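You operate a simulated robot arm through the tools that you are given. There is no shell and no other tool. Be economical: measure what you need, move in short steps, check, and stop when the job is done.

The job below is to be done with a simulated two-armed robot. You get a single attempt, and the scene is never put back.

JOB
Put the small box from the BUZZERS drawer into the purple tray and store the tray under the bench.
Fine: on the upper shelf; push both red boxes about a hand's length back to make room; shut the drawer again; other small boxes stay. Set down upright: what you pick out.

Only the result counts: the job must be done as asked and must still hold three seconds after the hand-in. Knocking over, shifting, dropping, spilling or breaking anything else fails it.

ROBOT AND FRAMES
Two 7-joint arms with two-finger parallel grippers on one trunk, on a base that drives. Base frame: it is fixed to the floor where the robot stands at the start and does not move with it; the origin is under the middle of the robot, x ahead of it, y to its left, z up; the surface under the hand at the start is at about z = 750. Readings come in mm, degrees, newtons and seconds.
The left shoulder is at the start at [50, 161, 1198], the right one opposite. With the tool pointing down near the work surface each hand reaches from about 100 to 640 mm from the robot's upright axis, wherever it stands, measured 20 degrees to its own side. Places, roughly: BUZZERS drawer [800, -200, 1100]; PRESETS drawer [800, -200, 1200]; inside of the purple tray [300, -100, 800]; red box [-750, -1250, 500]; upper shelf under the window bench [-500, -1100, 400]. Payload 3.43 kg a hand.
The TCP of each hand is the grasp point between the finger pads, 30 mm short of the fingertips. In the tool frame z runs along the fingers and y along their closing line. The gripper opens to 94 mm. The fingers are 28 mm wide and 10 mm thick; the gripper's body (50 by 96 mm) begins 55 mm behind the TCP.
Orientation is that of the tool frame in the base frame, as [roll, pitch, yaw] about the fixed x, y, z axes, in that order (R = Rz(yaw) Ry(pitch) Rx(roll)). With the fingers straight down and closing along the base's y, the tool's x points along the base's -x, its y along +y and its z along -z.

CONTROLS
- The arms move only by the tool drive_tool. It takes "left_increments", "right_increments" or both (then of equal length, played together; a hand with none holds still); each is a list of rows, each an object of numbers (a shift or turn left out is 0, a gripper value left out holds the last): "tx", "ty", "tz": the shift along the tool's x, y, z in mm; "rx", "ry", "rz": the turn, a rotation vector about the tool's x, y, z in degrees. In form: [{"tx": .., "ty": .., "tz": .., "rx": .., "ry": .., "rz": ..}, ...]. A call has 1 to 8 rows; each row is the pose to reach, as a shift and turn from the pose commanded when the call began, along the tool's axes at that moment. "left_grip" and "right_grip" are, for a hand that has rows, the finger opening in mm, from 0 to 94, set as the call begins (left out, the last holds). Rows are played at 5 a second. More than 50 mm and 8.6 degrees between two rows, or a gripper value outside its range, and nothing of the call is played. Where a pose cannot be reached the arm comes as near as it can. A force on the tool above 40 N (or 10 N above the force at the start of the call, whichever is more), or a blocked arm, ends the call early, and 0.2 s more pass. Each finger travels about 45 mm/s and halts on what it meets, pressing with about 28 N; the grip force reading is that of the motor and also rises with nothing between the fingers. The clock runs only during rows and for 0.2 s after the last one: add rows that repeat a pose to give the fingers time. The reply holds the time, the measured pose of the TCP, the force on the tool along the base axes, the opening and the grip force, in the units named above and with some noise, with the torque about the TCP (base axes, N m) and any sound that the robot's microphone picked up, and new pictures: "show" is both (left out), scene, wrist or none (wrist: the cameras of the hands that moved).
- Cameras (640 x 400 px; columns grow to the right, rows downward): "scene" is now at [128.6, -10.7, 1329.6]; the picture's right is [-0.12, -0.99, 0.00], its down [-0.47, 0.06, -0.88] and it looks along [0.87, -0.11, -0.48] (base axes); focal length 214 px, centre (320, 200). "left" rides on the left gripper at [76, -14, -102] in its tool frame; the picture's right is [0.18, 0.98, 0.00], its down [-0.75, 0.14, -0.64] and it looks along [-0.63, 0.12, 0.77] (tool axes); focal length 243 px, centre (320, 200). "right" rides on the right gripper at [76, 14, -102] in its tool frame; the picture's right is [-0.18, 0.98, 0.00], its down [-0.75, -0.14, -0.64] and it looks along [-0.63, -0.12, 0.77] (tool axes); focal length 243 px, centre (320, 200).
- move_column(by): slides the trunk up (or, below 0, down) by that many mm; the arms and the scene camera ride with it, the base frame stays. It gives what a move gives, with no picture.
- drive_base(legs): drives the robot by 1 to 6 legs, each [ahead, left, turn to the left] in mm, mm and degrees, along the robot's own axes; the way and the turn of a leg run together, so that a leg with both is an arc; at most 1500 mm and 180 degrees a leg. The arms and the cameras ride along, it lands a little off, and it stops where it bumps. It gives what a move gives, and a new picture of the scene camera.
- turn_head(pan, tilt): turns the head with the scene camera to pan (to the left, within 80 degrees either way) and tilt (down, from -29 to 69), counted from straight ahead of the robot. It gives what a move gives, and a new picture of the scene camera.
- point_at(camera, pixels): for up to 12 pixels [column, row] of the newest picture of that camera ("zoom" is the newest enlarged one), the place [x, y, z] in the base frame of the surface seen there, good to about 3 mm. No time passes.
- enlarge(camera, box): a new picture of the part [left, top, right, bottom] of that camera's present view, enlarged. No time passes.
- close_job(): hands the job in; it is judged then, once.

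Work in short steps. Measure before you move; look again where a grasp or a placing could have gone wrong, and mend it. You have 80 turns and 260 pictures in all, those below and enlarged ones among them. Open the grippers and draw the arms clear of the work before you hand the job in, unless the task says otherwise; then end with one line.

The tools are called after ">>>" as a command line: name --argument value ..., lists and objects as JSON in quotes. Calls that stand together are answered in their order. drive_tool: Moves the arms, as the interface text tells. Its arguments: {"type":"object","properties":{"left_increments":{"type":"array","items":{"type":"object","properties":{"tx":{"type":"number"},"ty":{"type":"number"},"tz":{"type":"number"},"rx":{"type":"number"},"ry":{"type":"number"},"rz":{"type":"number"}}}},"left_grip":{"type":"number"},"right_increments":{"type":"array","items":{"type":"object","properties":{"tx":{"type":"number"},"ty":{"type":"number"},"tz":{"type":"number"},"rx":{"type":"number"},"ry":{"type":"number"},"rz":{"type":"number"}}}},"right_grip":{"type":"number"},"show":{"type":"string","enum":["both","scene","wrist","none"]}},"required":[]} The other tools are called the same way: move_column (by) slides the trunk up or down; drive_base (legs) drives the base; turn_head (pan, tilt) turns the head that bears the scene camera; point_at (camera, pixels) gives the place of the surface under pixels of a picture; enlarge (camera, box) takes an enlarged picture of a part of a camera's view; close_job () hands the job in.

At the start:

```text
time: 0.0
left_tool_pos: [403.1, 78.0, 1322.6]
left_tool_rot: [-180.0, 0.0, 180.0]
left_wrist_force: [-0.2, 0.5, -0.4]
left_moment: [0.02, 0.01, -0.03]
left_width: 94.1
left_finger_force: 0.0
right_tool_pos: [363.1, -189.0, 1355.5]
right_tool_rot: [-179.9, 0.0, -180.0]
right_wrist_force: [0.7, -0.3, 0.8]
right_moment: [-0.05, 0.02, -0.01]
right_width: 94.3
right_finger_force: 0.0
trunk travel left (down, up): [-225.0, 42.0]
robot x, y, heading: [-1.1, -5.0, -0.1]
head pan, tilt: [-7.1, 28.5]
```

scene: 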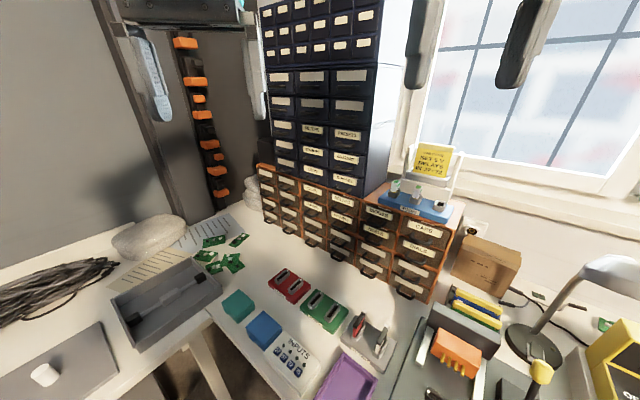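
right: 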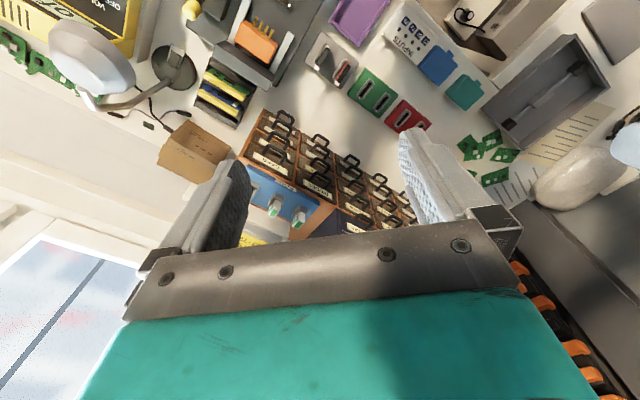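
left: 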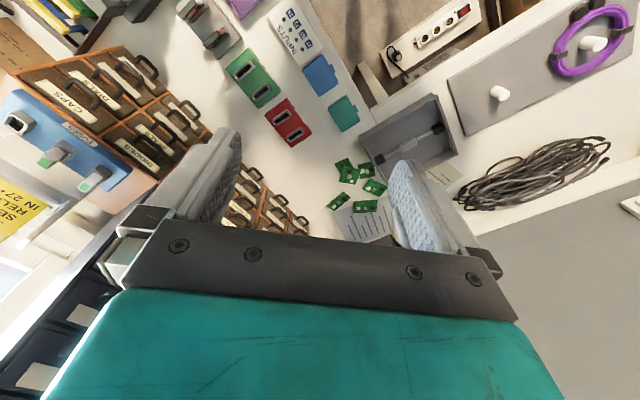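

The scene shows the labelled cabinets around (340,150) and the purple tray at about (345,380). I enlarge the drawer labels and look for the tray.

>>> enlarge --camera "scene" --box '[260, 60, 400, 200]'

>>> enlarge --camera "scene" --box '[250, 160, 460, 300]'

>>> turn_head --pan -15 --tilt 60

```text
2.86 times, centred on (330, 130) of scene
```

zoom: 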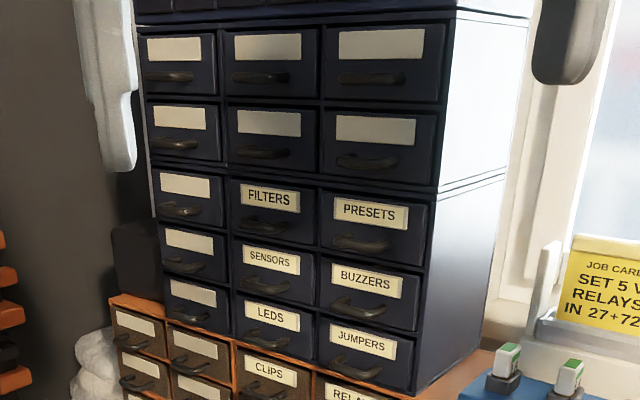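

```text
2.86 times, centred on (355, 230) of scene
```

zoom: 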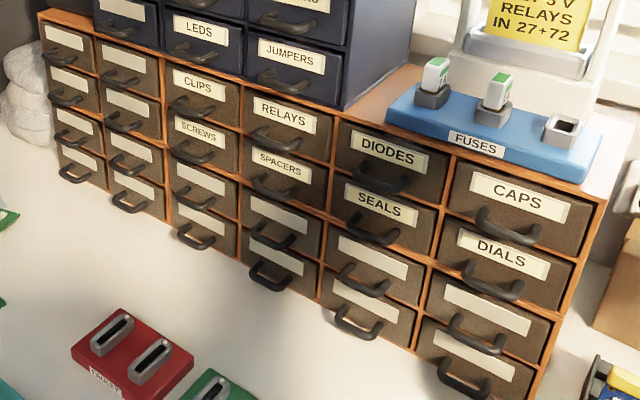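

```text
time: 1.0
left_tool_pos: [402.4, 77.7, 1324.2]
left_tool_rot: [-180.0, 0.0, -180.0]
left_wrist_force: [-0.4, 0.5, -0.5]
left_moment: [0.02, -0.02, -0.02]
left_width: 94.0
left_finger_force: 0.1
right_tool_pos: [363.3, -188.5, 1354.5]
right_tool_rot: [180.0, 0.0, 179.9]
right_wrist_force: [-0.5, -0.2, -1.3]
right_moment: [-0.02, 0.02, 0.01]
right_width: 94.2
right_finger_force: 0.0
trunk travel left (down, up): [-225.0, 42.0]
robot x, y, heading: [-1.3, 0.4, 0.0]
head pan, tilt: [-15.0, 60.0]
```

scene: 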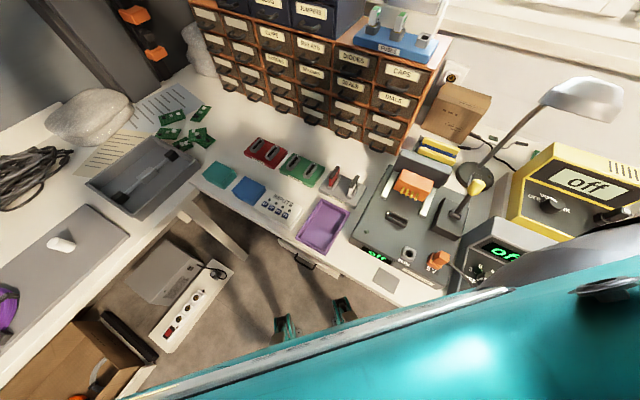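

The purple tray is at about (323,228); I measure its corners and the bench edge, and turn back to the drawers.

>>> point_at --camera "scene" --pixels '[[320, 200], [351, 209], [321, 258], [294, 240], [323, 228], [350, 238], [285, 240], [400, 295], [270, 208], [310, 240], [335, 234], [355, 238]]'

>>> enlarge --camera "scene" --box '[260, 170, 400, 270]'

>>> turn_head --pan -20 --tilt 15

```text
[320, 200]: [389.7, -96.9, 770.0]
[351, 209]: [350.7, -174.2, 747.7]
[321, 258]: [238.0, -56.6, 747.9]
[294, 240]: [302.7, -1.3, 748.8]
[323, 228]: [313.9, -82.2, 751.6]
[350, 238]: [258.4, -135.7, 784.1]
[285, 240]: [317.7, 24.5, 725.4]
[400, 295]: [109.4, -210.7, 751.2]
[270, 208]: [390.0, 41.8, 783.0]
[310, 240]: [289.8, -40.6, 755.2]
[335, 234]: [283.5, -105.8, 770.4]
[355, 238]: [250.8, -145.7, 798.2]
```

```text
4.00 times, centred on (330, 220) of scene
```

zoom: 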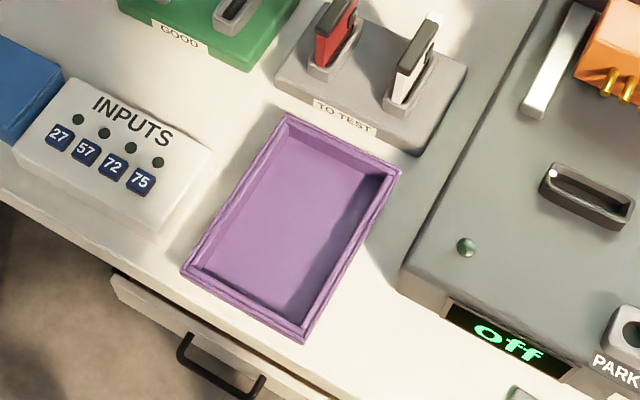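

```text
time: 2.1
left_tool_pos: [402.8, 77.8, 1324.6]
left_tool_rot: [180.0, 0.0, -180.0]
left_wrist_force: [-0.6, -0.5, -0.4]
left_moment: [0.0, 0.01, -0.04]
left_width: 94.2
left_finger_force: 0.1
right_tool_pos: [363.7, -189.6, 1355.6]
right_tool_rot: [-179.8, 0.0, -180.0]
right_wrist_force: [0.2, 0.0, -0.8]
right_moment: [0.01, 0.01, -0.03]
right_width: 94.0
right_finger_force: 0.0
trunk travel left (down, up): [-225.0, 42.0]
robot x, y, heading: [-0.3, 3.7, -0.0]
head pan, tilt: [-20.0, 15.0]
```

scene: 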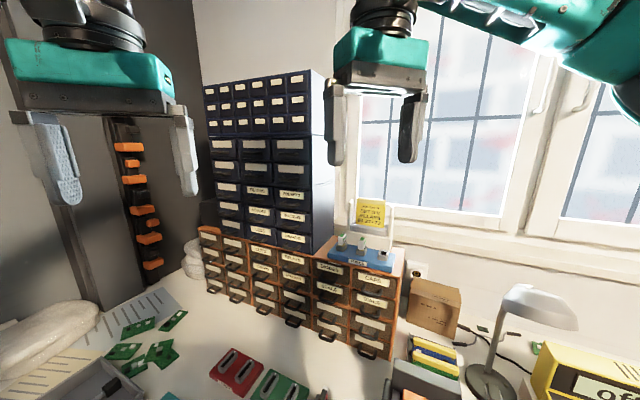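

The drawer block is at about (265,215); I enlarge it for measuring the BUZZERS handle.

>>> enlarge --camera "scene" --box '[205, 150, 345, 250]'

```text
4.00 times, centred on (275, 200) of scene
```

zoom: 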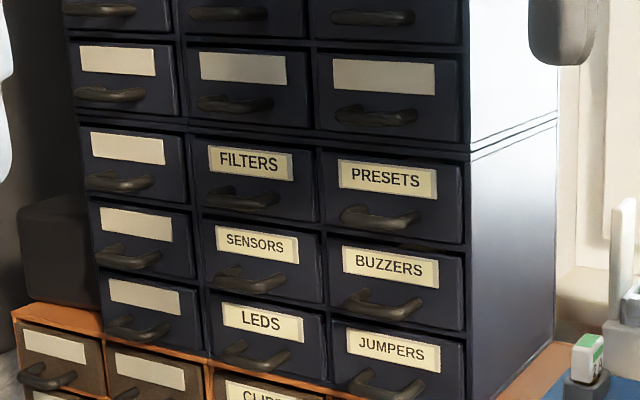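

>>> point_at --camera "zoom" --pixels '[[383, 305], [345, 300], [420, 307], [332, 240], [462, 258], [463, 330], [334, 312], [348, 250], [436, 262], [383, 222], [555, 340], [462, 375]]'

```text
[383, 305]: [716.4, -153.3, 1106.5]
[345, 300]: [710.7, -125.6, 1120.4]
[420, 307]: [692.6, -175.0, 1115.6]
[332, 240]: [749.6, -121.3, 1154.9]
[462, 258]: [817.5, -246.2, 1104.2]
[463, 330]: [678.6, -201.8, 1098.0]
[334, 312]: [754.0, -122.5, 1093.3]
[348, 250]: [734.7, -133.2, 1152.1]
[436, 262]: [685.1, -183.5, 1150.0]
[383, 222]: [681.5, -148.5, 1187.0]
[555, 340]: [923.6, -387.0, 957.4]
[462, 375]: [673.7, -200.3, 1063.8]
```

I measure points on label faces along two rows to get the cabinet's exact yaw.

>>> point_at --camera "zoom" --pixels '[[85, 140], [160, 155], [215, 155], [288, 172], [345, 178], [430, 190], [110, 215], [165, 230], [222, 235], [295, 255], [350, 268], [432, 280]]'

>>> enlarge --camera "scene" --box '[270, 200, 320, 236]'

```text
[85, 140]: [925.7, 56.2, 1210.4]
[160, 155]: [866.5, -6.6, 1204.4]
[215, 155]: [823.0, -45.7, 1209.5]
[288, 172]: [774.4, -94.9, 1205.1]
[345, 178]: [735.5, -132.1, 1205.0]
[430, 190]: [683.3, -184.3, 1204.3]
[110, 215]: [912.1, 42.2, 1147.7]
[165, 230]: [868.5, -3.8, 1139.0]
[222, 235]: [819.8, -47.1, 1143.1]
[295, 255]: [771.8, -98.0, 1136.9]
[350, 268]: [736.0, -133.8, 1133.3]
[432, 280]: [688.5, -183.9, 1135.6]
```

```text
11.11 times, centred on (295, 218) of scene
```

zoom: 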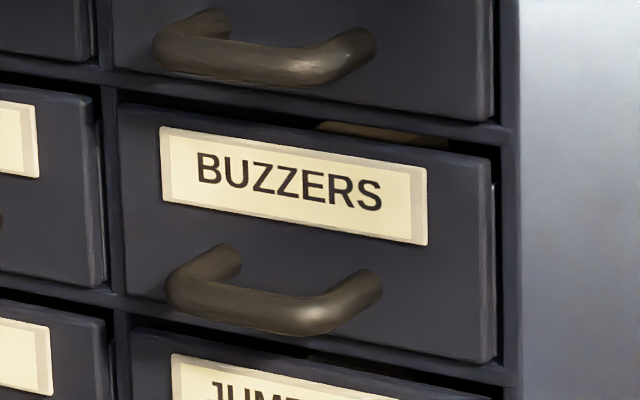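

>>> point_at --camera "zoom" --pixels '[[240, 302], [200, 295], [300, 318], [345, 300], [188, 280], [220, 262], [118, 110], [490, 165], [490, 355], [130, 290], [370, 288], [300, 160]]'

```text
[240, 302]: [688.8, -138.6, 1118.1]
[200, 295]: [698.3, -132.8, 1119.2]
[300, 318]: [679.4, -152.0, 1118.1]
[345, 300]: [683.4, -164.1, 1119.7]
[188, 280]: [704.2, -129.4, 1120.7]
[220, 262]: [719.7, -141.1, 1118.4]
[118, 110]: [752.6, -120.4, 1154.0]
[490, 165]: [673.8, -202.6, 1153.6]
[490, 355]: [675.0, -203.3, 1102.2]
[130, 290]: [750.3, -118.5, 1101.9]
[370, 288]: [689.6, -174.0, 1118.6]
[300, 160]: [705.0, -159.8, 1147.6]
```

Cabinet front has a 45° yaw (normal toward the robot = (-0.707, 0.707, 0)); BUZZERS handle bar is at about (688,-138,1116). I rotate the left hand towards a horizontal approach with vertical closing and shift the right hand aside.

>>> drive_tool --left_increments '[{"tx": -10, "ty": -3, "tz": 9, "rx": 7.08, "ry": -2.93, "rz": -2.93}, {"tx": -20, "ty": -7, "tz": 18, "rx": 14.16, "ry": -5.86, "rz": -5.86}, {"tx": -30, "ty": -10, "tz": 27, "rx": 21.24, "ry": -8.79, "rz": -8.79}, {"tx": -40, "ty": -14, "tz": 36, "rx": 28.32, "ry": -11.72, "rz": -11.72}, {"tx": -50, "ty": -17, "tz": 45, "rx": 35.4, "ry": -14.65, "rz": -14.65}, {"tx": -60, "ty": -21, "tz": 55, "rx": 42.48, "ry": -17.58, "rz": -17.58}, {"tx": -70, "ty": -25, "tz": 65, "rx": 49.56, "ry": -20.51, "rz": -20.51}, {"tx": -77, "ty": -28, "tz": 74, "rx": 56.64, "ry": -23.44, "rz": -23.44}]' --left_grip 50 --right_increments '[{"ty": -15}, {"ty": -30}, {"ty": -45}, {"ty": -60}, {"ty": -75}, {"ty": -90}, {"ty": -105}, {"ty": -120}]' --show "scene"

```text
time: 3.9
left_tool_pos: [479.1, 50.3, 1250.9]
left_tool_rot: [-119.3, 8.3, -149.0]
left_wrist_force: [-0.7, -0.2, 0.7]
left_moment: [-0.04, 0.03, -0.06]
left_width: 50.0
left_finger_force: 0.0
right_tool_pos: [363.3, -310.6, 1355.4]
right_tool_rot: [180.0, 0.0, 179.9]
right_wrist_force: [-0.1, -0.5, 0.7]
right_moment: [0.02, 0.02, -0.05]
right_width: 93.9
right_finger_force: 0.1
trunk travel left (down, up): [-225.0, 42.0]
robot x, y, heading: [2.8, -0.8, -0.1]
head pan, tilt: [-20.0, 15.0]
```

scene: 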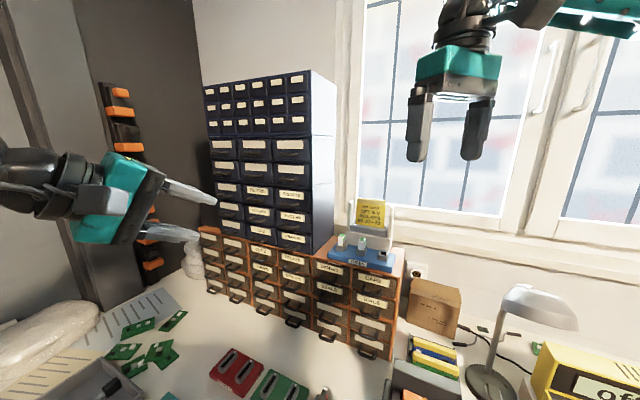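

Left hand turned as planned. I finish the turn and move to a pre-grasp pose 100 mm in front of the BUZZERS handle.

>>> drive_tool --left_increments '[{"tx": -4.7, "ty": 4.9, "tz": 27.1, "rx": 3.54, "ry": -1.465, "rz": -1.465}, {"tx": -9.4, "ty": 9.8, "tz": 54.2, "rx": 7.08, "ry": -2.93, "rz": -2.93}, {"tx": -14.1, "ty": 14.7, "tz": 81.3, "rx": 10.62, "ry": -4.395, "rz": -4.395}, {"tx": -18.8, "ty": 19.6, "tz": 108.4, "rx": 14.16, "ry": -5.86, "rz": -5.86}, {"tx": -23.5, "ty": 24.5, "tz": 135.5, "rx": 17.7, "ry": -7.325, "rz": -7.325}, {"tx": -28.2, "ty": 29.4, "tz": 162.6, "rx": 21.24, "ry": -8.79, "rz": -8.79}, {"tx": -32.9, "ty": 34.3, "tz": 189.7, "rx": 24.78, "ry": -10.255, "rz": -10.255}, {"tx": -37.6, "ty": 39.1, "tz": 216.7, "rx": 28.3, "ry": -11.7, "rz": -11.7}]' --left_grip 40

```text
time: 5.7
left_tool_pos: [613.7, -65.2, 1114.3]
left_tool_rot: [-89.9, -0.1, -135.0]
left_wrist_force: [-0.1, 0.1, 0.0]
left_moment: [0.03, 0.0, -0.04]
left_width: 40.2
left_finger_force: 0.0
right_tool_pos: [364.2, -309.3, 1355.4]
right_tool_rot: [-179.9, 0.0, 179.9]
right_wrist_force: [0.5, 0.0, 0.0]
right_moment: [0.02, -0.04, -0.01]
right_width: 93.9
right_finger_force: 0.1
trunk travel left (down, up): [-225.0, 42.0]
robot x, y, heading: [0.8, -1.9, -0.2]
head pan, tilt: [-20.0, 15.0]
```

scene: 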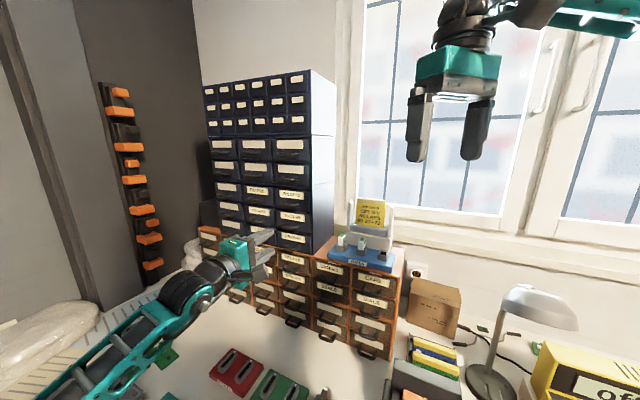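
left: 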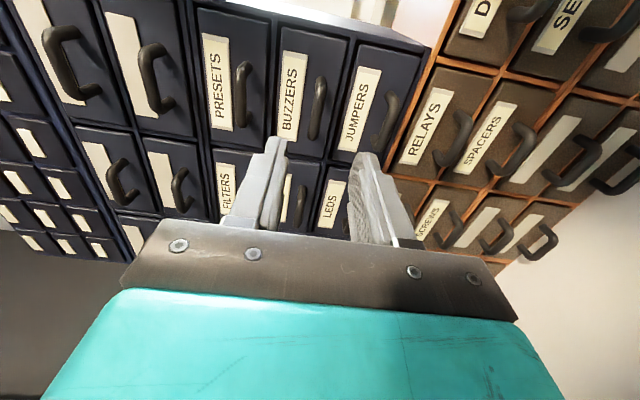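

The left camera shows the BUZZERS handle at (318,108). I measure it from this view.

>>> point_at --camera "left" --pixels '[[322, 90], [319, 108], [315, 128], [321, 100], [318, 118], [312, 108], [325, 108], [309, 75], [296, 60]]'

>>> enlarge --camera "left" --box '[240, 30, 400, 170]'

```text
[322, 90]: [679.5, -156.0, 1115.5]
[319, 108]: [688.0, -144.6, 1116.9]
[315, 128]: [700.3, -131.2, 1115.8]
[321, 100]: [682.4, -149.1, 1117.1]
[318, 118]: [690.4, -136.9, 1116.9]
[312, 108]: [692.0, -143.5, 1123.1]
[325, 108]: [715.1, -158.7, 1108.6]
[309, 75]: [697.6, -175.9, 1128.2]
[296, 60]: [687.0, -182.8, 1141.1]
```

```text
2.86 times, centred on (320, 100) of left
```

zoom: 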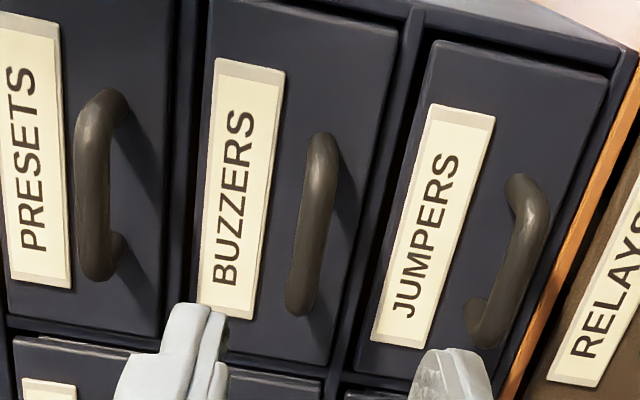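

Bar is centred at z≈1117, in line with the hand; I advance 96 mm and close on the bar.

>>> drive_tool --left_increments '[{"tz": 30, "ty": -3}, {"tz": 60, "ty": -3}, {"tz": 80, "ty": -3}, {"tz": 90, "ty": -3}, {"tz": 96, "ty": -3}]' --left_grip 40

>>> drive_tool --left_increments '[{"tz": 0}, {"tz": 0}, {"tz": 0}, {"tz": 0}, {"tz": 0}]' --left_grip 2 --show "wrist"

```text
time: 6.9
left_tool_pos: [684.1, -135.1, 1118.4]
left_tool_rot: [-89.9, 0.1, -135.0]
left_wrist_force: [-0.2, -0.6, 0.6]
left_moment: [-0.01, 0.01, 0.01]
left_width: 40.0
left_finger_force: 0.0
right_tool_pos: [363.5, -309.4, 1355.5]
right_tool_rot: [179.9, 0.0, -180.0]
right_wrist_force: [0.5, 0.0, 0.3]
right_moment: [-0.01, -0.01, -0.01]
right_width: 94.3
right_finger_force: 0.0
trunk travel left (down, up): [-225.0, 42.0]
robot x, y, heading: [-0.1, -2.9, -0.2]
head pan, tilt: [-20.0, 15.0]
```

scene: 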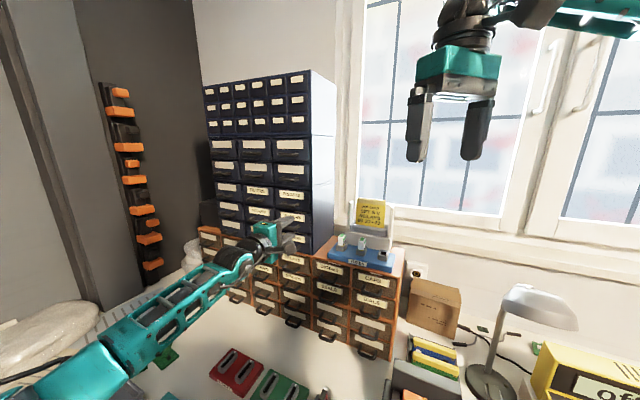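
left: 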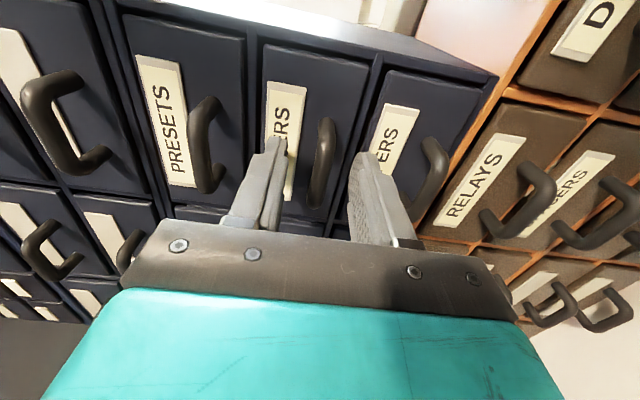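

```text
time: 8.1
left_tool_pos: [684.3, -134.5, 1117.5]
left_tool_rot: [-90.0, 0.0, -135.0]
left_wrist_force: [-0.7, 0.4, -1.5]
left_moment: [0.02, 0.0, 0.07]
left_width: 9.4
left_finger_force: 43.8
right_tool_pos: [363.0, -309.1, 1355.3]
right_tool_rot: [180.0, 0.0, 179.9]
right_wrist_force: [0.0, -0.7, 0.4]
right_moment: [0.0, 0.01, -0.02]
right_width: 93.8
right_finger_force: 0.1
trunk travel left (down, up): [-225.0, 42.0]
robot x, y, heading: [-1.7, 1.3, -0.1]
head pan, tilt: [-20.0, 15.0]
```

left: 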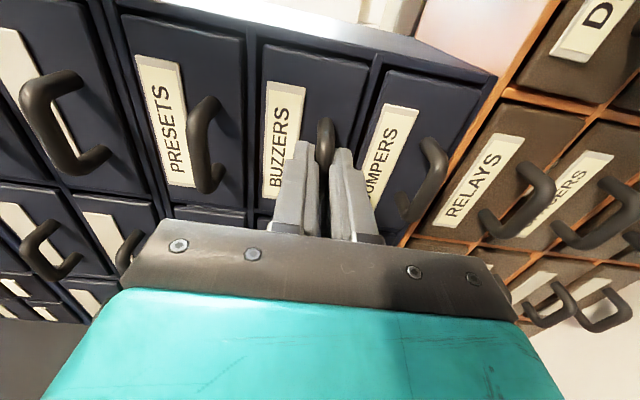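

The bar is held (opening 9.4). I pull the drawer out by 100 mm in steps.

>>> drive_tool --left_increments '[{"tz": -15}, {"tz": -30}, {"tz": -45}, {"tz": -60}, {"tz": -75}, {"tz": -90}, {"tz": -100}, {"tz": -100}]' --show "scene"

>>> turn_head --pan -12 --tilt 20

>>> enlarge --camera "scene" --box '[200, 100, 360, 260]'

```text
time: 9.9
left_tool_pos: [614.3, -64.0, 1119.2]
left_tool_rot: [-90.1, 0.0, -134.9]
left_wrist_force: [2.8, 2.9, -8.9]
left_moment: [0.14, 0.01, 0.1]
left_width: 9.3
left_finger_force: 43.2
right_tool_pos: [364.5, -308.3, 1355.6]
right_tool_rot: [180.0, 0.0, -180.0]
right_wrist_force: [-0.4, 0.1, 0.2]
right_moment: [0.01, 0.03, -0.02]
right_width: 94.0
right_finger_force: 0.1
trunk travel left (down, up): [-225.0, 42.0]
robot x, y, heading: [-1.4, -0.2, -0.1]
head pan, tilt: [-20.0, 15.0]
```

scene: 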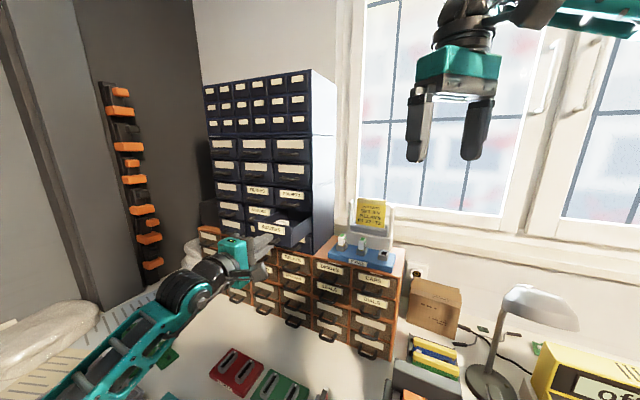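

```text
time: 10.6
left_tool_pos: [614.0, -63.4, 1117.1]
left_tool_rot: [-90.1, -0.1, -134.9]
left_wrist_force: [2.7, 4.1, -9.0]
left_moment: [0.13, 0.03, 0.88]
left_width: 9.3
left_finger_force: 43.0
right_tool_pos: [365.0, -309.4, 1356.6]
right_tool_rot: [-179.9, -0.1, 179.9]
right_wrist_force: [-1.0, 0.9, -0.1]
right_moment: [-0.02, 0.01, -0.01]
right_width: 94.1
right_finger_force: 0.1
trunk travel left (down, up): [-225.0, 42.0]
robot x, y, heading: [0.4, -4.3, -0.1]
head pan, tilt: [-12.0, 20.0]
```

scene: 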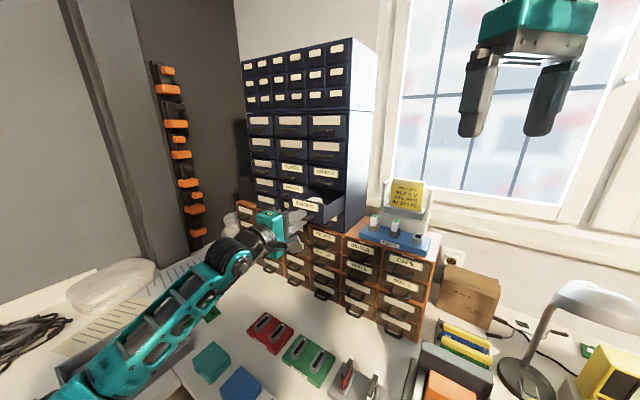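

```text
2.50 times, centred on (280, 180) of scene
```

zoom: 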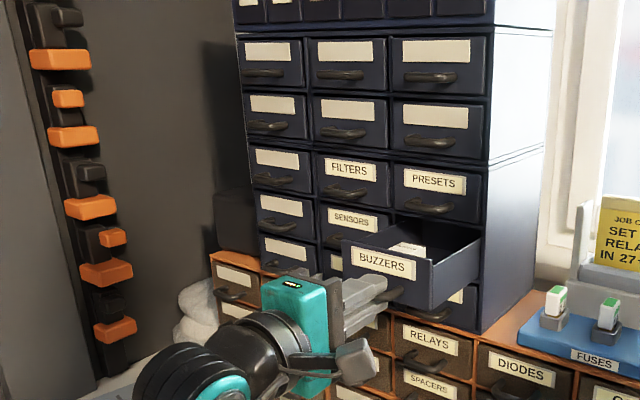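

The drawer is out 100 mm. I zoom in to see its inside.

>>> enlarge --camera "scene" --box '[280, 175, 340, 225]'

```text
8.00 times, centred on (310, 200) of scene
```

zoom: 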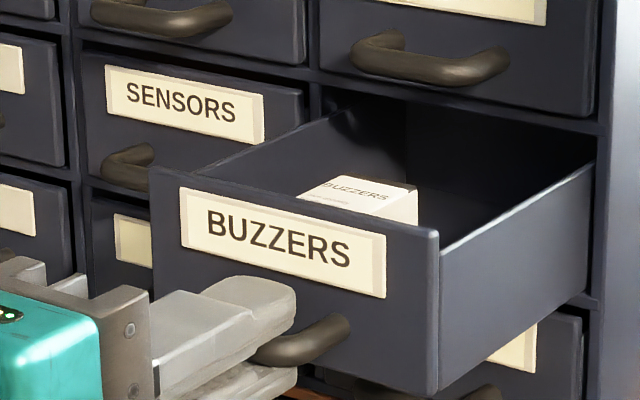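

The white box labelled BUZZERS sits near the front of the drawer. I measure it and the drawer rims.

>>> point_at --camera "zoom" --pixels '[[345, 178], [302, 197], [385, 214], [412, 190], [360, 195], [405, 208], [435, 235], [165, 172], [585, 170], [330, 122], [490, 190], [400, 100]]'

```text
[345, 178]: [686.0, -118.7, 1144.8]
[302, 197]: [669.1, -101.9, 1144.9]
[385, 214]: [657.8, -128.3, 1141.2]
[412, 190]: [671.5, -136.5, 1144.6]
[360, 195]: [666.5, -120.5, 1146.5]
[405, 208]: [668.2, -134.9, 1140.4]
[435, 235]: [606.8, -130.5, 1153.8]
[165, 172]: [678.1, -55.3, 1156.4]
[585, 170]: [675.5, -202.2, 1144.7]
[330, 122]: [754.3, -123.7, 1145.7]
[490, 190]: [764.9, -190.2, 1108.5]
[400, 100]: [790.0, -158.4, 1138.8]
```

The box (≈23 mm wide, centred in the drawer) is at z top 1145, drawer floor ≈1108. I pull 30 mm more with the left, while the right hand goes above it, turned 45°.

>>> drive_tool --left_increments '[{"tz": -4}, {"tz": -8}, {"tz": -12}, {"tz": -16}, {"tz": -20}, {"tz": -24}, {"tz": -28}, {"tz": -30}]' --right_increments '[{"tx": -35, "ty": 27, "tz": 7, "rz": 5.6}, {"tx": -71, "ty": 53, "tz": 14, "rz": 11.2}, {"tx": -106, "ty": 80, "tz": 21, "rz": 16.9}, {"tx": -142, "ty": 107, "tz": 28, "rz": 22.5}, {"tx": -177, "ty": 134, "tz": 35, "rz": 28.1}, {"tx": -212, "ty": 160, "tz": 42, "rz": 33.7}, {"tx": -248, "ty": 187, "tz": 49, "rz": 39.4}, {"tx": -283, "ty": 214, "tz": 55, "rz": 45}]' --right_grip 60

```text
time: 12.4
left_tool_pos: [592.4, -44.4, 1119.0]
left_tool_rot: [-90.1, 0.0, -135.2]
left_wrist_force: [1.5, -0.7, -9.5]
left_moment: [0.19, 0.04, -0.52]
left_width: 9.8
left_finger_force: 17.8
right_tool_pos: [581.7, -121.4, 1256.2]
right_tool_rot: [180.0, -0.2, 135.6]
right_wrist_force: [1.1, -0.5, 0.4]
right_moment: [0.02, 0.03, 0.01]
right_width: 59.8
right_finger_force: 0.1
right hand out of reach, approached as far as the arm can: row 6, 7, 8
trunk travel left (down, up): [-225.0, 42.0]
robot x, y, heading: [2.9, 1.5, -0.3]
head pan, tilt: [-12.0, 20.0]
```

scene: 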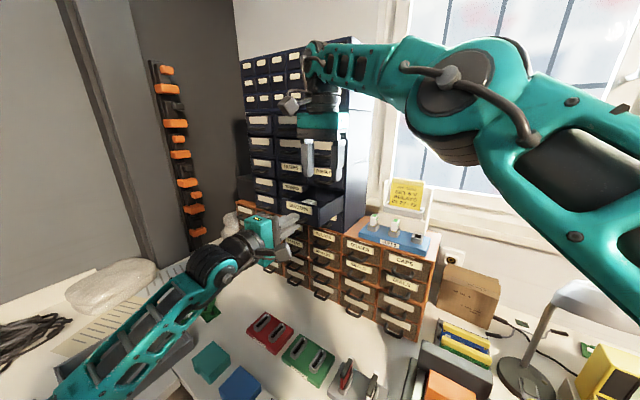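
right: 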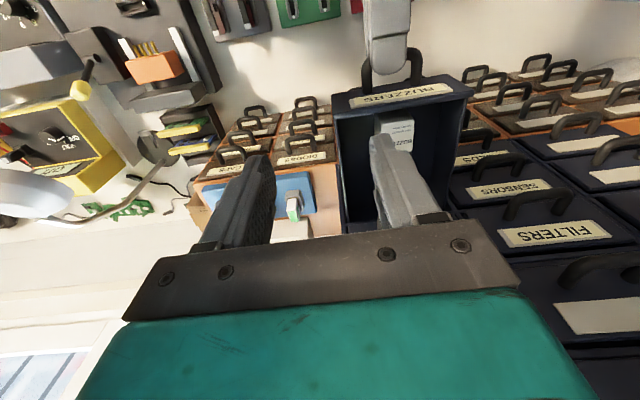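
left: 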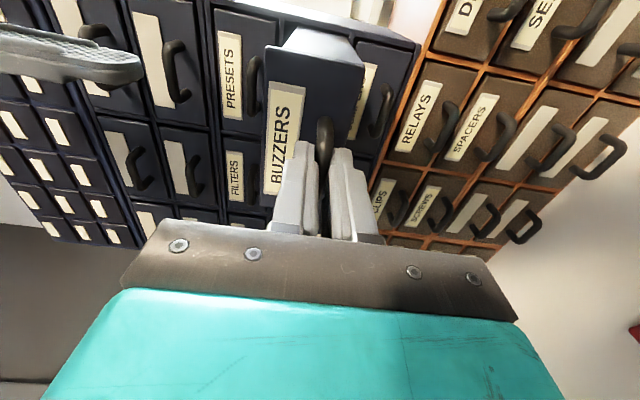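

The right hand cannot reach at that height (stopped at 582,-121,1256). I measure the box and drawer from the right camera, where the box shows at (395,135).

>>> enlarge --camera "right" --box '[320, 70, 480, 240]'

>>> point_at --camera "right" --pixels '[[384, 122], [412, 118], [414, 150], [398, 135], [380, 135], [350, 110], [472, 92], [340, 105], [333, 90], [365, 180]]'

```text
2.35 times, centred on (400, 155) of right
```

zoom: 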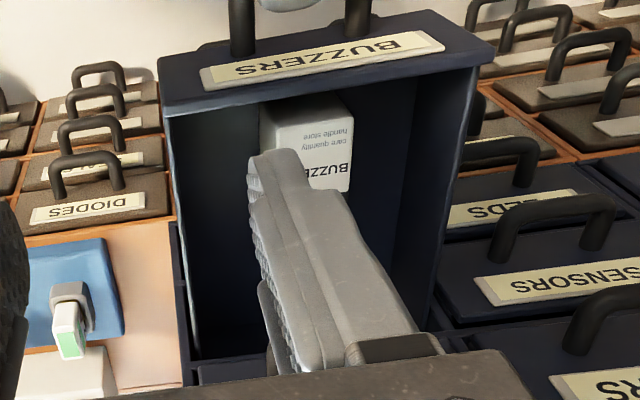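

```text
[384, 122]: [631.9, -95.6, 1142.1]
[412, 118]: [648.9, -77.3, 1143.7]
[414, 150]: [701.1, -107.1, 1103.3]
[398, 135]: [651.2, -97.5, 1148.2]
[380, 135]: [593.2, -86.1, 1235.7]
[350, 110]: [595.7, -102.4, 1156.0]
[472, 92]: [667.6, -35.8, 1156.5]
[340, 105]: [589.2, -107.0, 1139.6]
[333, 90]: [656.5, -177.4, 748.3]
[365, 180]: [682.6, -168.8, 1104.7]
```

Box top centre ≈ (649,-96), touching the front wall. I release the handle with the left hand, back off, then turn the robot 20° left to bring the right shoulder nearer.

>>> drive_tool --left_increments '[{"tz": 0}, {"tz": 0}, {"tz": 0}, {"tz": -15}, {"tz": -40}, {"tz": -65}, {"tz": -90}, {"tz": -110}]' --left_grip 40 --show "wrist"

>>> drive_base --legs '[[0, 0, 20]]'

```text
time: 14.2
left_tool_pos: [511.0, 36.4, 1119.6]
left_tool_rot: [-89.8, 0.0, -135.0]
left_wrist_force: [0.6, 0.3, -0.2]
left_moment: [0.02, -0.02, 0.03]
left_width: 39.9
left_finger_force: 0.2
right_tool_pos: [579.0, -119.0, 1257.7]
right_tool_rot: [-180.0, 0.0, 135.8]
right_wrist_force: [0.0, 1.0, 0.1]
right_moment: [0.02, 0.04, 0.0]
right_width: 60.0
right_finger_force: 0.1
trunk travel left (down, up): [-225.0, 42.0]
robot x, y, heading: [2.0, -3.4, 0.1]
head pan, tilt: [-12.0, 20.0]
```

left: 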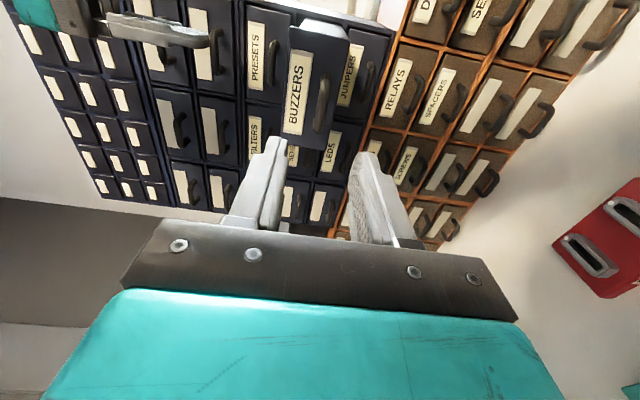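

```text
time: 15.7
left_tool_pos: [470.7, 208.5, 1120.5]
left_tool_rot: [-89.8, 0.0, -115.1]
left_wrist_force: [0.4, 0.6, 1.0]
left_moment: [-0.01, 0.0, -0.04]
left_width: 40.3
left_finger_force: 0.0
right_tool_pos: [583.7, 85.5, 1257.5]
right_tool_rot: [-180.0, -0.1, 155.7]
right_wrist_force: [0.8, 0.6, -0.1]
right_moment: [-0.01, 0.0, 0.0]
right_width: 60.2
right_finger_force: 0.1
trunk travel left (down, up): [-225.0, 42.0]
robot x, y, heading: [0.4, 2.4, 19.9]
head pan, tilt: [-12.0, 20.0]
```

scene: 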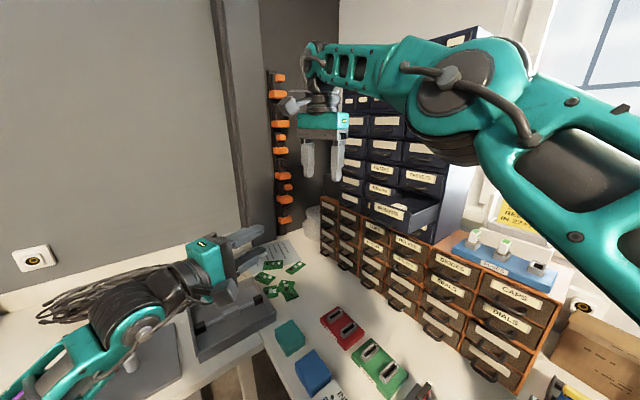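

Drawer stays open. Now I bring the right hand over the box (yaw 135) at z≈1235.

>>> drive_tool --right_increments '[{"tx": -26.7, "ty": -27.6, "tz": 4, "rz": 4.1}, {"tx": -53.4, "ty": -55.3, "tz": 8, "rz": 8.3}, {"tx": -80.2, "ty": -82.9, "tz": 12, "rz": 12.4}, {"tx": -106.9, "ty": -110.6, "tz": 16, "rz": 16.6}, {"tx": -133.6, "ty": -138.2, "tz": 20, "rz": 20.7}, {"tx": -133.6, "ty": -138.2, "tz": 20, "rz": 20.7}]' --right_grip 50

```text
time: 17.1
left_tool_pos: [469.8, 208.9, 1119.8]
left_tool_rot: [-90.0, 0.0, -115.1]
left_wrist_force: [0.6, -0.6, -0.5]
left_moment: [-0.01, 0.01, -0.04]
left_width: 39.8
left_finger_force: 0.0
right_tool_pos: [648.2, -94.1, 1235.7]
right_tool_rot: [-180.0, 0.0, 135.0]
right_wrist_force: [0.5, -0.2, 0.5]
right_moment: [-0.02, -0.01, 0.03]
right_width: 49.9
right_finger_force: 0.1
trunk travel left (down, up): [-225.0, 42.0]
robot x, y, heading: [-1.3, -2.6, 19.9]
head pan, tilt: [-12.0, 20.0]
```

scene: 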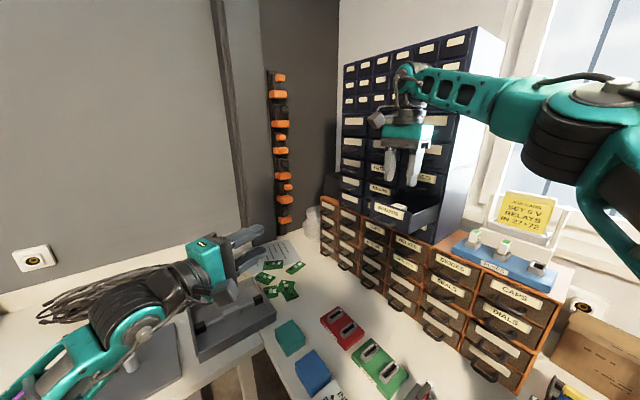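
right: 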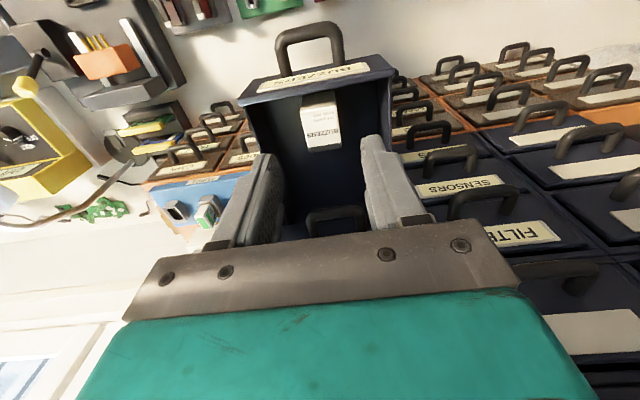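

The box top is at (322,125). I zoom and measure its corners.

>>> enlarge --camera "right" --box '[240, 50, 400, 240]'

>>> point_at --camera "right" --pixels '[[304, 109], [335, 104], [337, 142], [307, 147], [321, 125], [303, 120], [292, 97], [370, 85], [335, 210], [300, 160], [360, 120], [260, 100]]'

```text
2.11 times, centred on (320, 145) of right
```

zoom: 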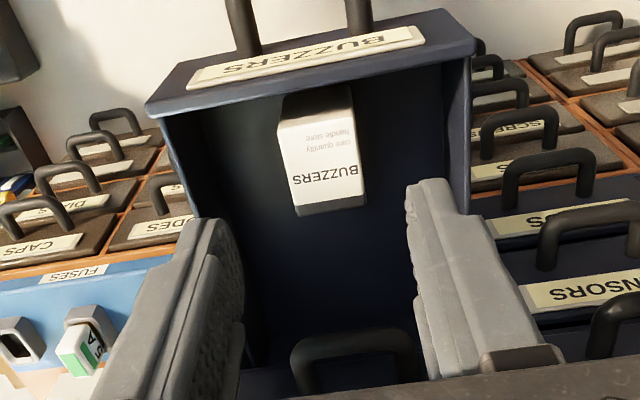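

```text
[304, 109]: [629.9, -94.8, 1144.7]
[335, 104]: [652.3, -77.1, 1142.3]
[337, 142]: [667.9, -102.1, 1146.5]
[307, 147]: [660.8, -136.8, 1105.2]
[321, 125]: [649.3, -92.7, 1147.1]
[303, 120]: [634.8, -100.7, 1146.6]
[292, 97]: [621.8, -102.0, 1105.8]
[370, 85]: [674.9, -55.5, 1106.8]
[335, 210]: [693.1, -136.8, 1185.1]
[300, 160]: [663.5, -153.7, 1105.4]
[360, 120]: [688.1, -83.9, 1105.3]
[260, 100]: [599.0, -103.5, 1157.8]
```

Hand is centred over the box (top ≈(649,-93,1146), floor 1105.5). I descend 94 mm to leave the tips ~5 mm above the floor.

>>> drive_tool --right_increments '[{"tz": 25, "ty": 1}, {"tz": 50, "ty": 1}, {"tz": 70, "ty": 1}, {"tz": 85, "ty": 1}, {"tz": 94, "ty": 1}]' --right_grip 50

```text
time: 18.3
left_tool_pos: [471.4, 208.2, 1120.4]
left_tool_rot: [-89.9, 0.1, -115.0]
left_wrist_force: [-0.7, -0.6, -0.5]
left_moment: [-0.03, 0.01, 0.02]
left_width: 40.2
left_finger_force: 0.0
right_tool_pos: [650.2, -95.5, 1143.0]
right_tool_rot: [179.9, 0.0, 135.0]
right_wrist_force: [-0.3, 0.4, -0.1]
right_moment: [0.0, -0.01, 0.01]
right_width: 50.0
right_finger_force: 0.0
trunk travel left (down, up): [-225.0, 42.0]
robot x, y, heading: [0.3, -2.0, 20.0]
head pan, tilt: [-12.0, 20.0]
```

scene: 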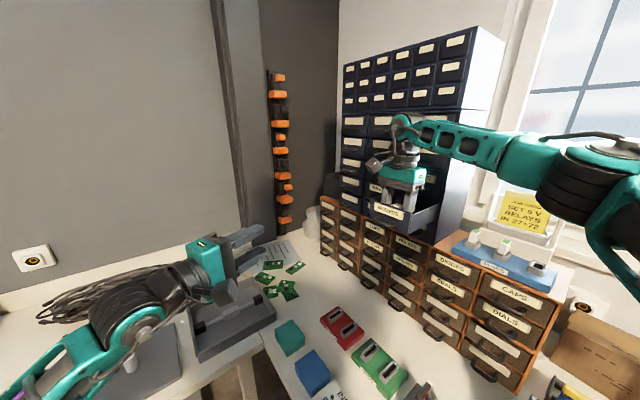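
right: 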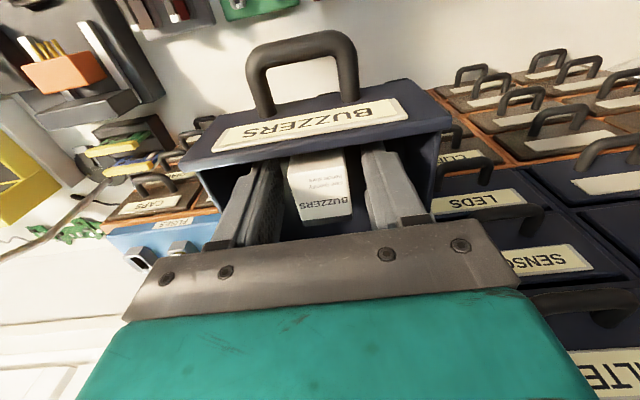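

The fingers straddle the box, at (320,185). I close on it.

>>> drive_tool --right_increments '[{"tz": 0}, {"tz": 0}, {"tz": 0}, {"tz": 0}]' --right_grip 15 --show "wrist"

```text
time: 19.3
left_tool_pos: [470.8, 207.3, 1119.9]
left_tool_rot: [-89.8, 0.0, -115.2]
left_wrist_force: [0.2, 0.1, 0.4]
left_moment: [0.0, -0.02, -0.01]
left_width: 40.0
left_finger_force: 0.0
right_tool_pos: [649.8, -95.9, 1144.0]
right_tool_rot: [-180.0, 0.0, 135.1]
right_wrist_force: [-0.5, 0.4, 0.1]
right_moment: [-0.01, 0.02, -0.02]
right_width: 33.5
right_finger_force: 27.4
trunk travel left (down, up): [-225.0, 42.0]
robot x, y, heading: [-1.9, -0.5, 19.9]
head pan, tilt: [-12.0, 20.0]
```

right: 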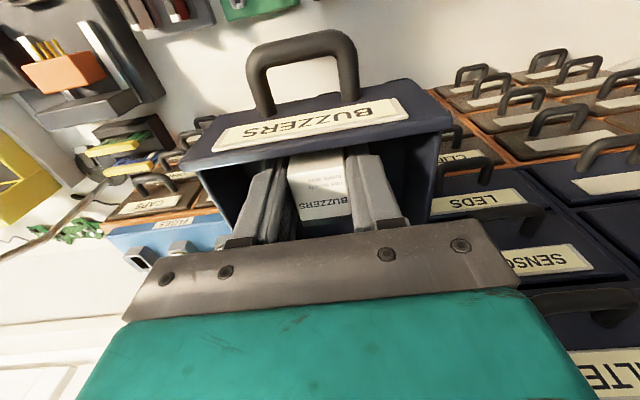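

Fingers stopped at 33.5 mm with 27 N. I lift straight up 120 mm.

>>> drive_tool --right_increments '[{"tz": -10}, {"tz": -25}, {"tz": -45}, {"tz": -70}, {"tz": -95}, {"tz": -120}]'

```text
time: 20.7
left_tool_pos: [471.0, 209.3, 1119.5]
left_tool_rot: [-89.9, 0.0, -115.1]
left_wrist_force: [0.1, -0.3, 0.0]
left_moment: [0.01, -0.02, -0.02]
left_width: 39.8
left_finger_force: 0.1
right_tool_pos: [648.3, -94.1, 1263.5]
right_tool_rot: [-180.0, -0.1, 135.0]
right_wrist_force: [-0.3, -0.3, -0.3]
right_moment: [-0.04, 0.01, 0.03]
right_width: 33.5
right_finger_force: 27.7
trunk travel left (down, up): [-225.0, 42.0]
robot x, y, heading: [2.2, 3.5, 19.7]
head pan, tilt: [-12.0, 20.0]
```

scene: 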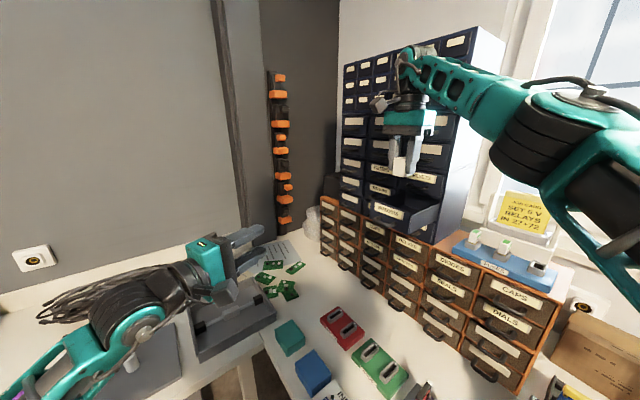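
right: 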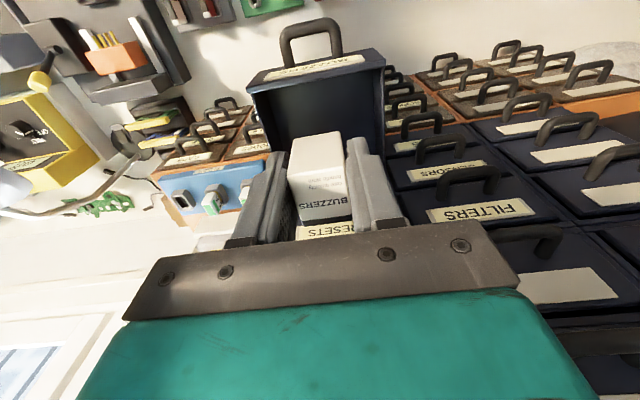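

The box is in the hand and the drawer is now empty. I move the right hand aside (to 447,-180) and the left back in line with the handle.

>>> drive_tool --right_increments '[{"tx": 11, "ty": -27, "tz": -4}, {"tx": 22, "ty": -54, "tz": -8}, {"tx": 33, "ty": -81, "tz": -12}, {"tx": 44, "ty": -108, "tz": -16}, {"tx": 55, "ty": -135, "tz": -20}, {"tx": 66, "ty": -162, "tz": -24}, {"tx": 81, "ty": -203, "tz": -27}]' --left_increments '[{"tx": 19.8, "tz": 15.6, "ry": 2.8}, {"tx": 39.7, "tz": 31.2, "ry": 5.7}, {"tx": 59.5, "tz": 46.8, "ry": 8.5}, {"tx": 79.4, "tz": 62.4, "ry": 11.4}, {"tx": 99.2, "tz": 78, "ry": 14.2}, {"tx": 119, "tz": 93.6, "ry": 17.1}, {"tx": 138.9, "tz": 109.2, "ry": 19.9}]' --left_grip 40

```text
time: 22.3
left_tool_pos: [510.5, 35.2, 1121.0]
left_tool_rot: [-89.9, 0.1, -135.0]
left_wrist_force: [-0.6, 0.5, 0.2]
left_moment: [0.0, -0.01, 0.01]
left_width: 40.0
left_finger_force: 0.0
right_tool_pos: [447.0, -181.8, 1288.5]
right_tool_rot: [180.0, 0.0, 135.1]
right_wrist_force: [0.8, 0.7, -0.3]
right_moment: [0.0, -0.04, 0.0]
right_width: 33.7
right_finger_force: 28.1
trunk travel left (down, up): [-225.0, 42.0]
robot x, y, heading: [-1.2, -1.3, 19.8]
head pan, tilt: [-12.0, 20.0]
```

scene: 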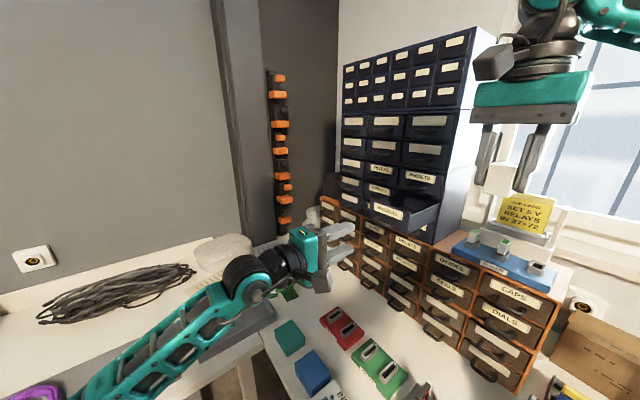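
right: 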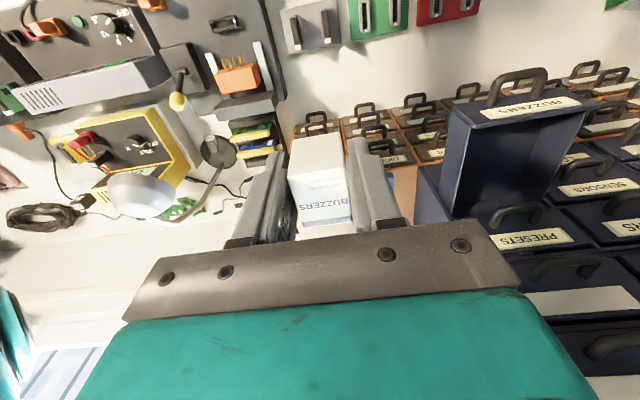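
left: 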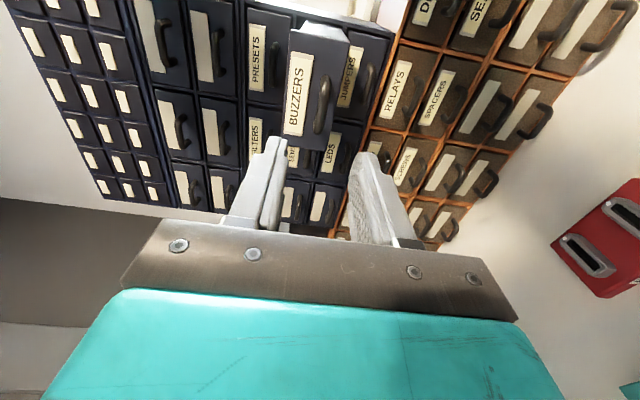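

Left hand is lined up; advance 112 mm and grip the handle.

>>> drive_tool --left_increments '[{"tz": 35, "ty": 3}, {"tz": 70, "ty": 3}, {"tz": 95, "ty": 3}, {"tz": 112, "ty": 3}, {"tz": 112, "ty": 3}]' --left_grip 40 --show "none"

>>> drive_tool --left_increments '[{"tz": 0}, {"tz": 0}, {"tz": 0}, {"tz": 0}]' --left_grip 2 --show "wrist"

```text
time: 23.5
left_tool_pos: [590.3, -42.4, 1117.3]
left_tool_rot: [-89.9, 0.0, -134.9]
left_wrist_force: [1.1, -0.1, -0.6]
left_moment: [-0.01, -0.01, 0.0]
left_width: 40.2
left_finger_force: 0.1
right_tool_pos: [447.8, -180.2, 1287.7]
right_tool_rot: [-180.0, -0.1, 135.0]
right_wrist_force: [0.1, 0.0, 0.6]
right_moment: [-0.03, -0.01, -0.02]
right_width: 33.6
right_finger_force: 28.2
trunk travel left (down, up): [-225.0, 42.0]
robot x, y, heading: [1.5, 1.1, 20.2]
head pan, tilt: [-12.0, 20.0]
```

```text
time: 24.5
left_tool_pos: [590.1, -41.7, 1117.9]
left_tool_rot: [-90.0, 0.0, -135.0]
left_wrist_force: [1.7, -0.7, 3.3]
left_moment: [-0.02, -0.01, -0.05]
left_width: 9.6
left_finger_force: 43.6
right_tool_pos: [448.9, -182.1, 1288.1]
right_tool_rot: [-180.0, -0.1, 135.0]
right_wrist_force: [-0.6, 0.2, -0.6]
right_moment: [0.01, -0.03, 0.01]
right_width: 33.5
right_finger_force: 28.0
trunk travel left (down, up): [-225.0, 42.0]
robot x, y, heading: [2.0, 1.9, 20.0]
head pan, tilt: [-12.0, 20.0]
```

left: 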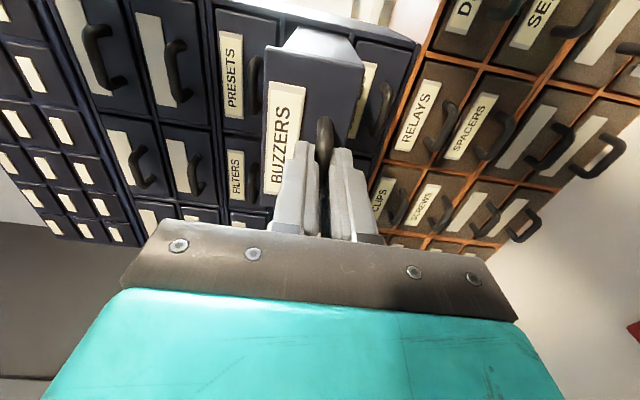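

Handle gripped. I push the drawer in ~129 mm, gently.

>>> drive_tool --left_increments '[{"tz": 20}, {"tz": 40}, {"tz": 60}, {"tz": 80}, {"tz": 100}, {"tz": 118}, {"tz": 126}, {"tz": 129}]' --show "wrist"

```text
time: 26.3
left_tool_pos: [645.2, -97.9, 1117.9]
left_tool_rot: [-89.7, 0.0, -134.9]
left_wrist_force: [4.2, 4.3, 8.8]
left_moment: [-0.14, -0.05, 0.93]
left_width: 9.7
left_finger_force: 43.1
left hand out of reach, approached as far as the arm can: row 5, 6, 7, 8
right_tool_pos: [448.4, -180.0, 1287.8]
right_tool_rot: [-180.0, 0.0, 135.0]
right_wrist_force: [0.1, 1.0, -0.8]
right_moment: [0.01, -0.01, -0.03]
right_width: 33.6
right_finger_force: 27.5
trunk travel left (down, up): [-225.0, 42.0]
robot x, y, heading: [-0.4, 1.8, 19.8]
head pan, tilt: [-12.0, 20.0]
```

left: 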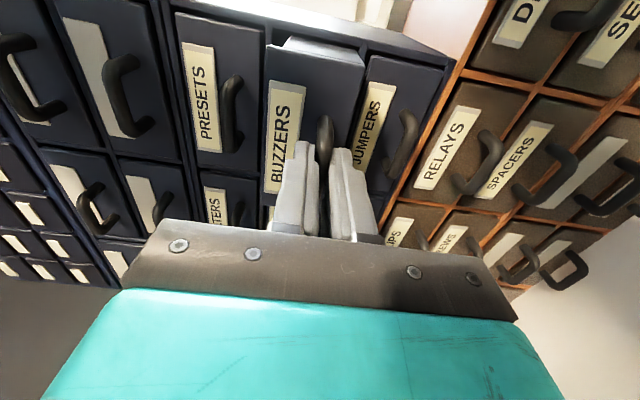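

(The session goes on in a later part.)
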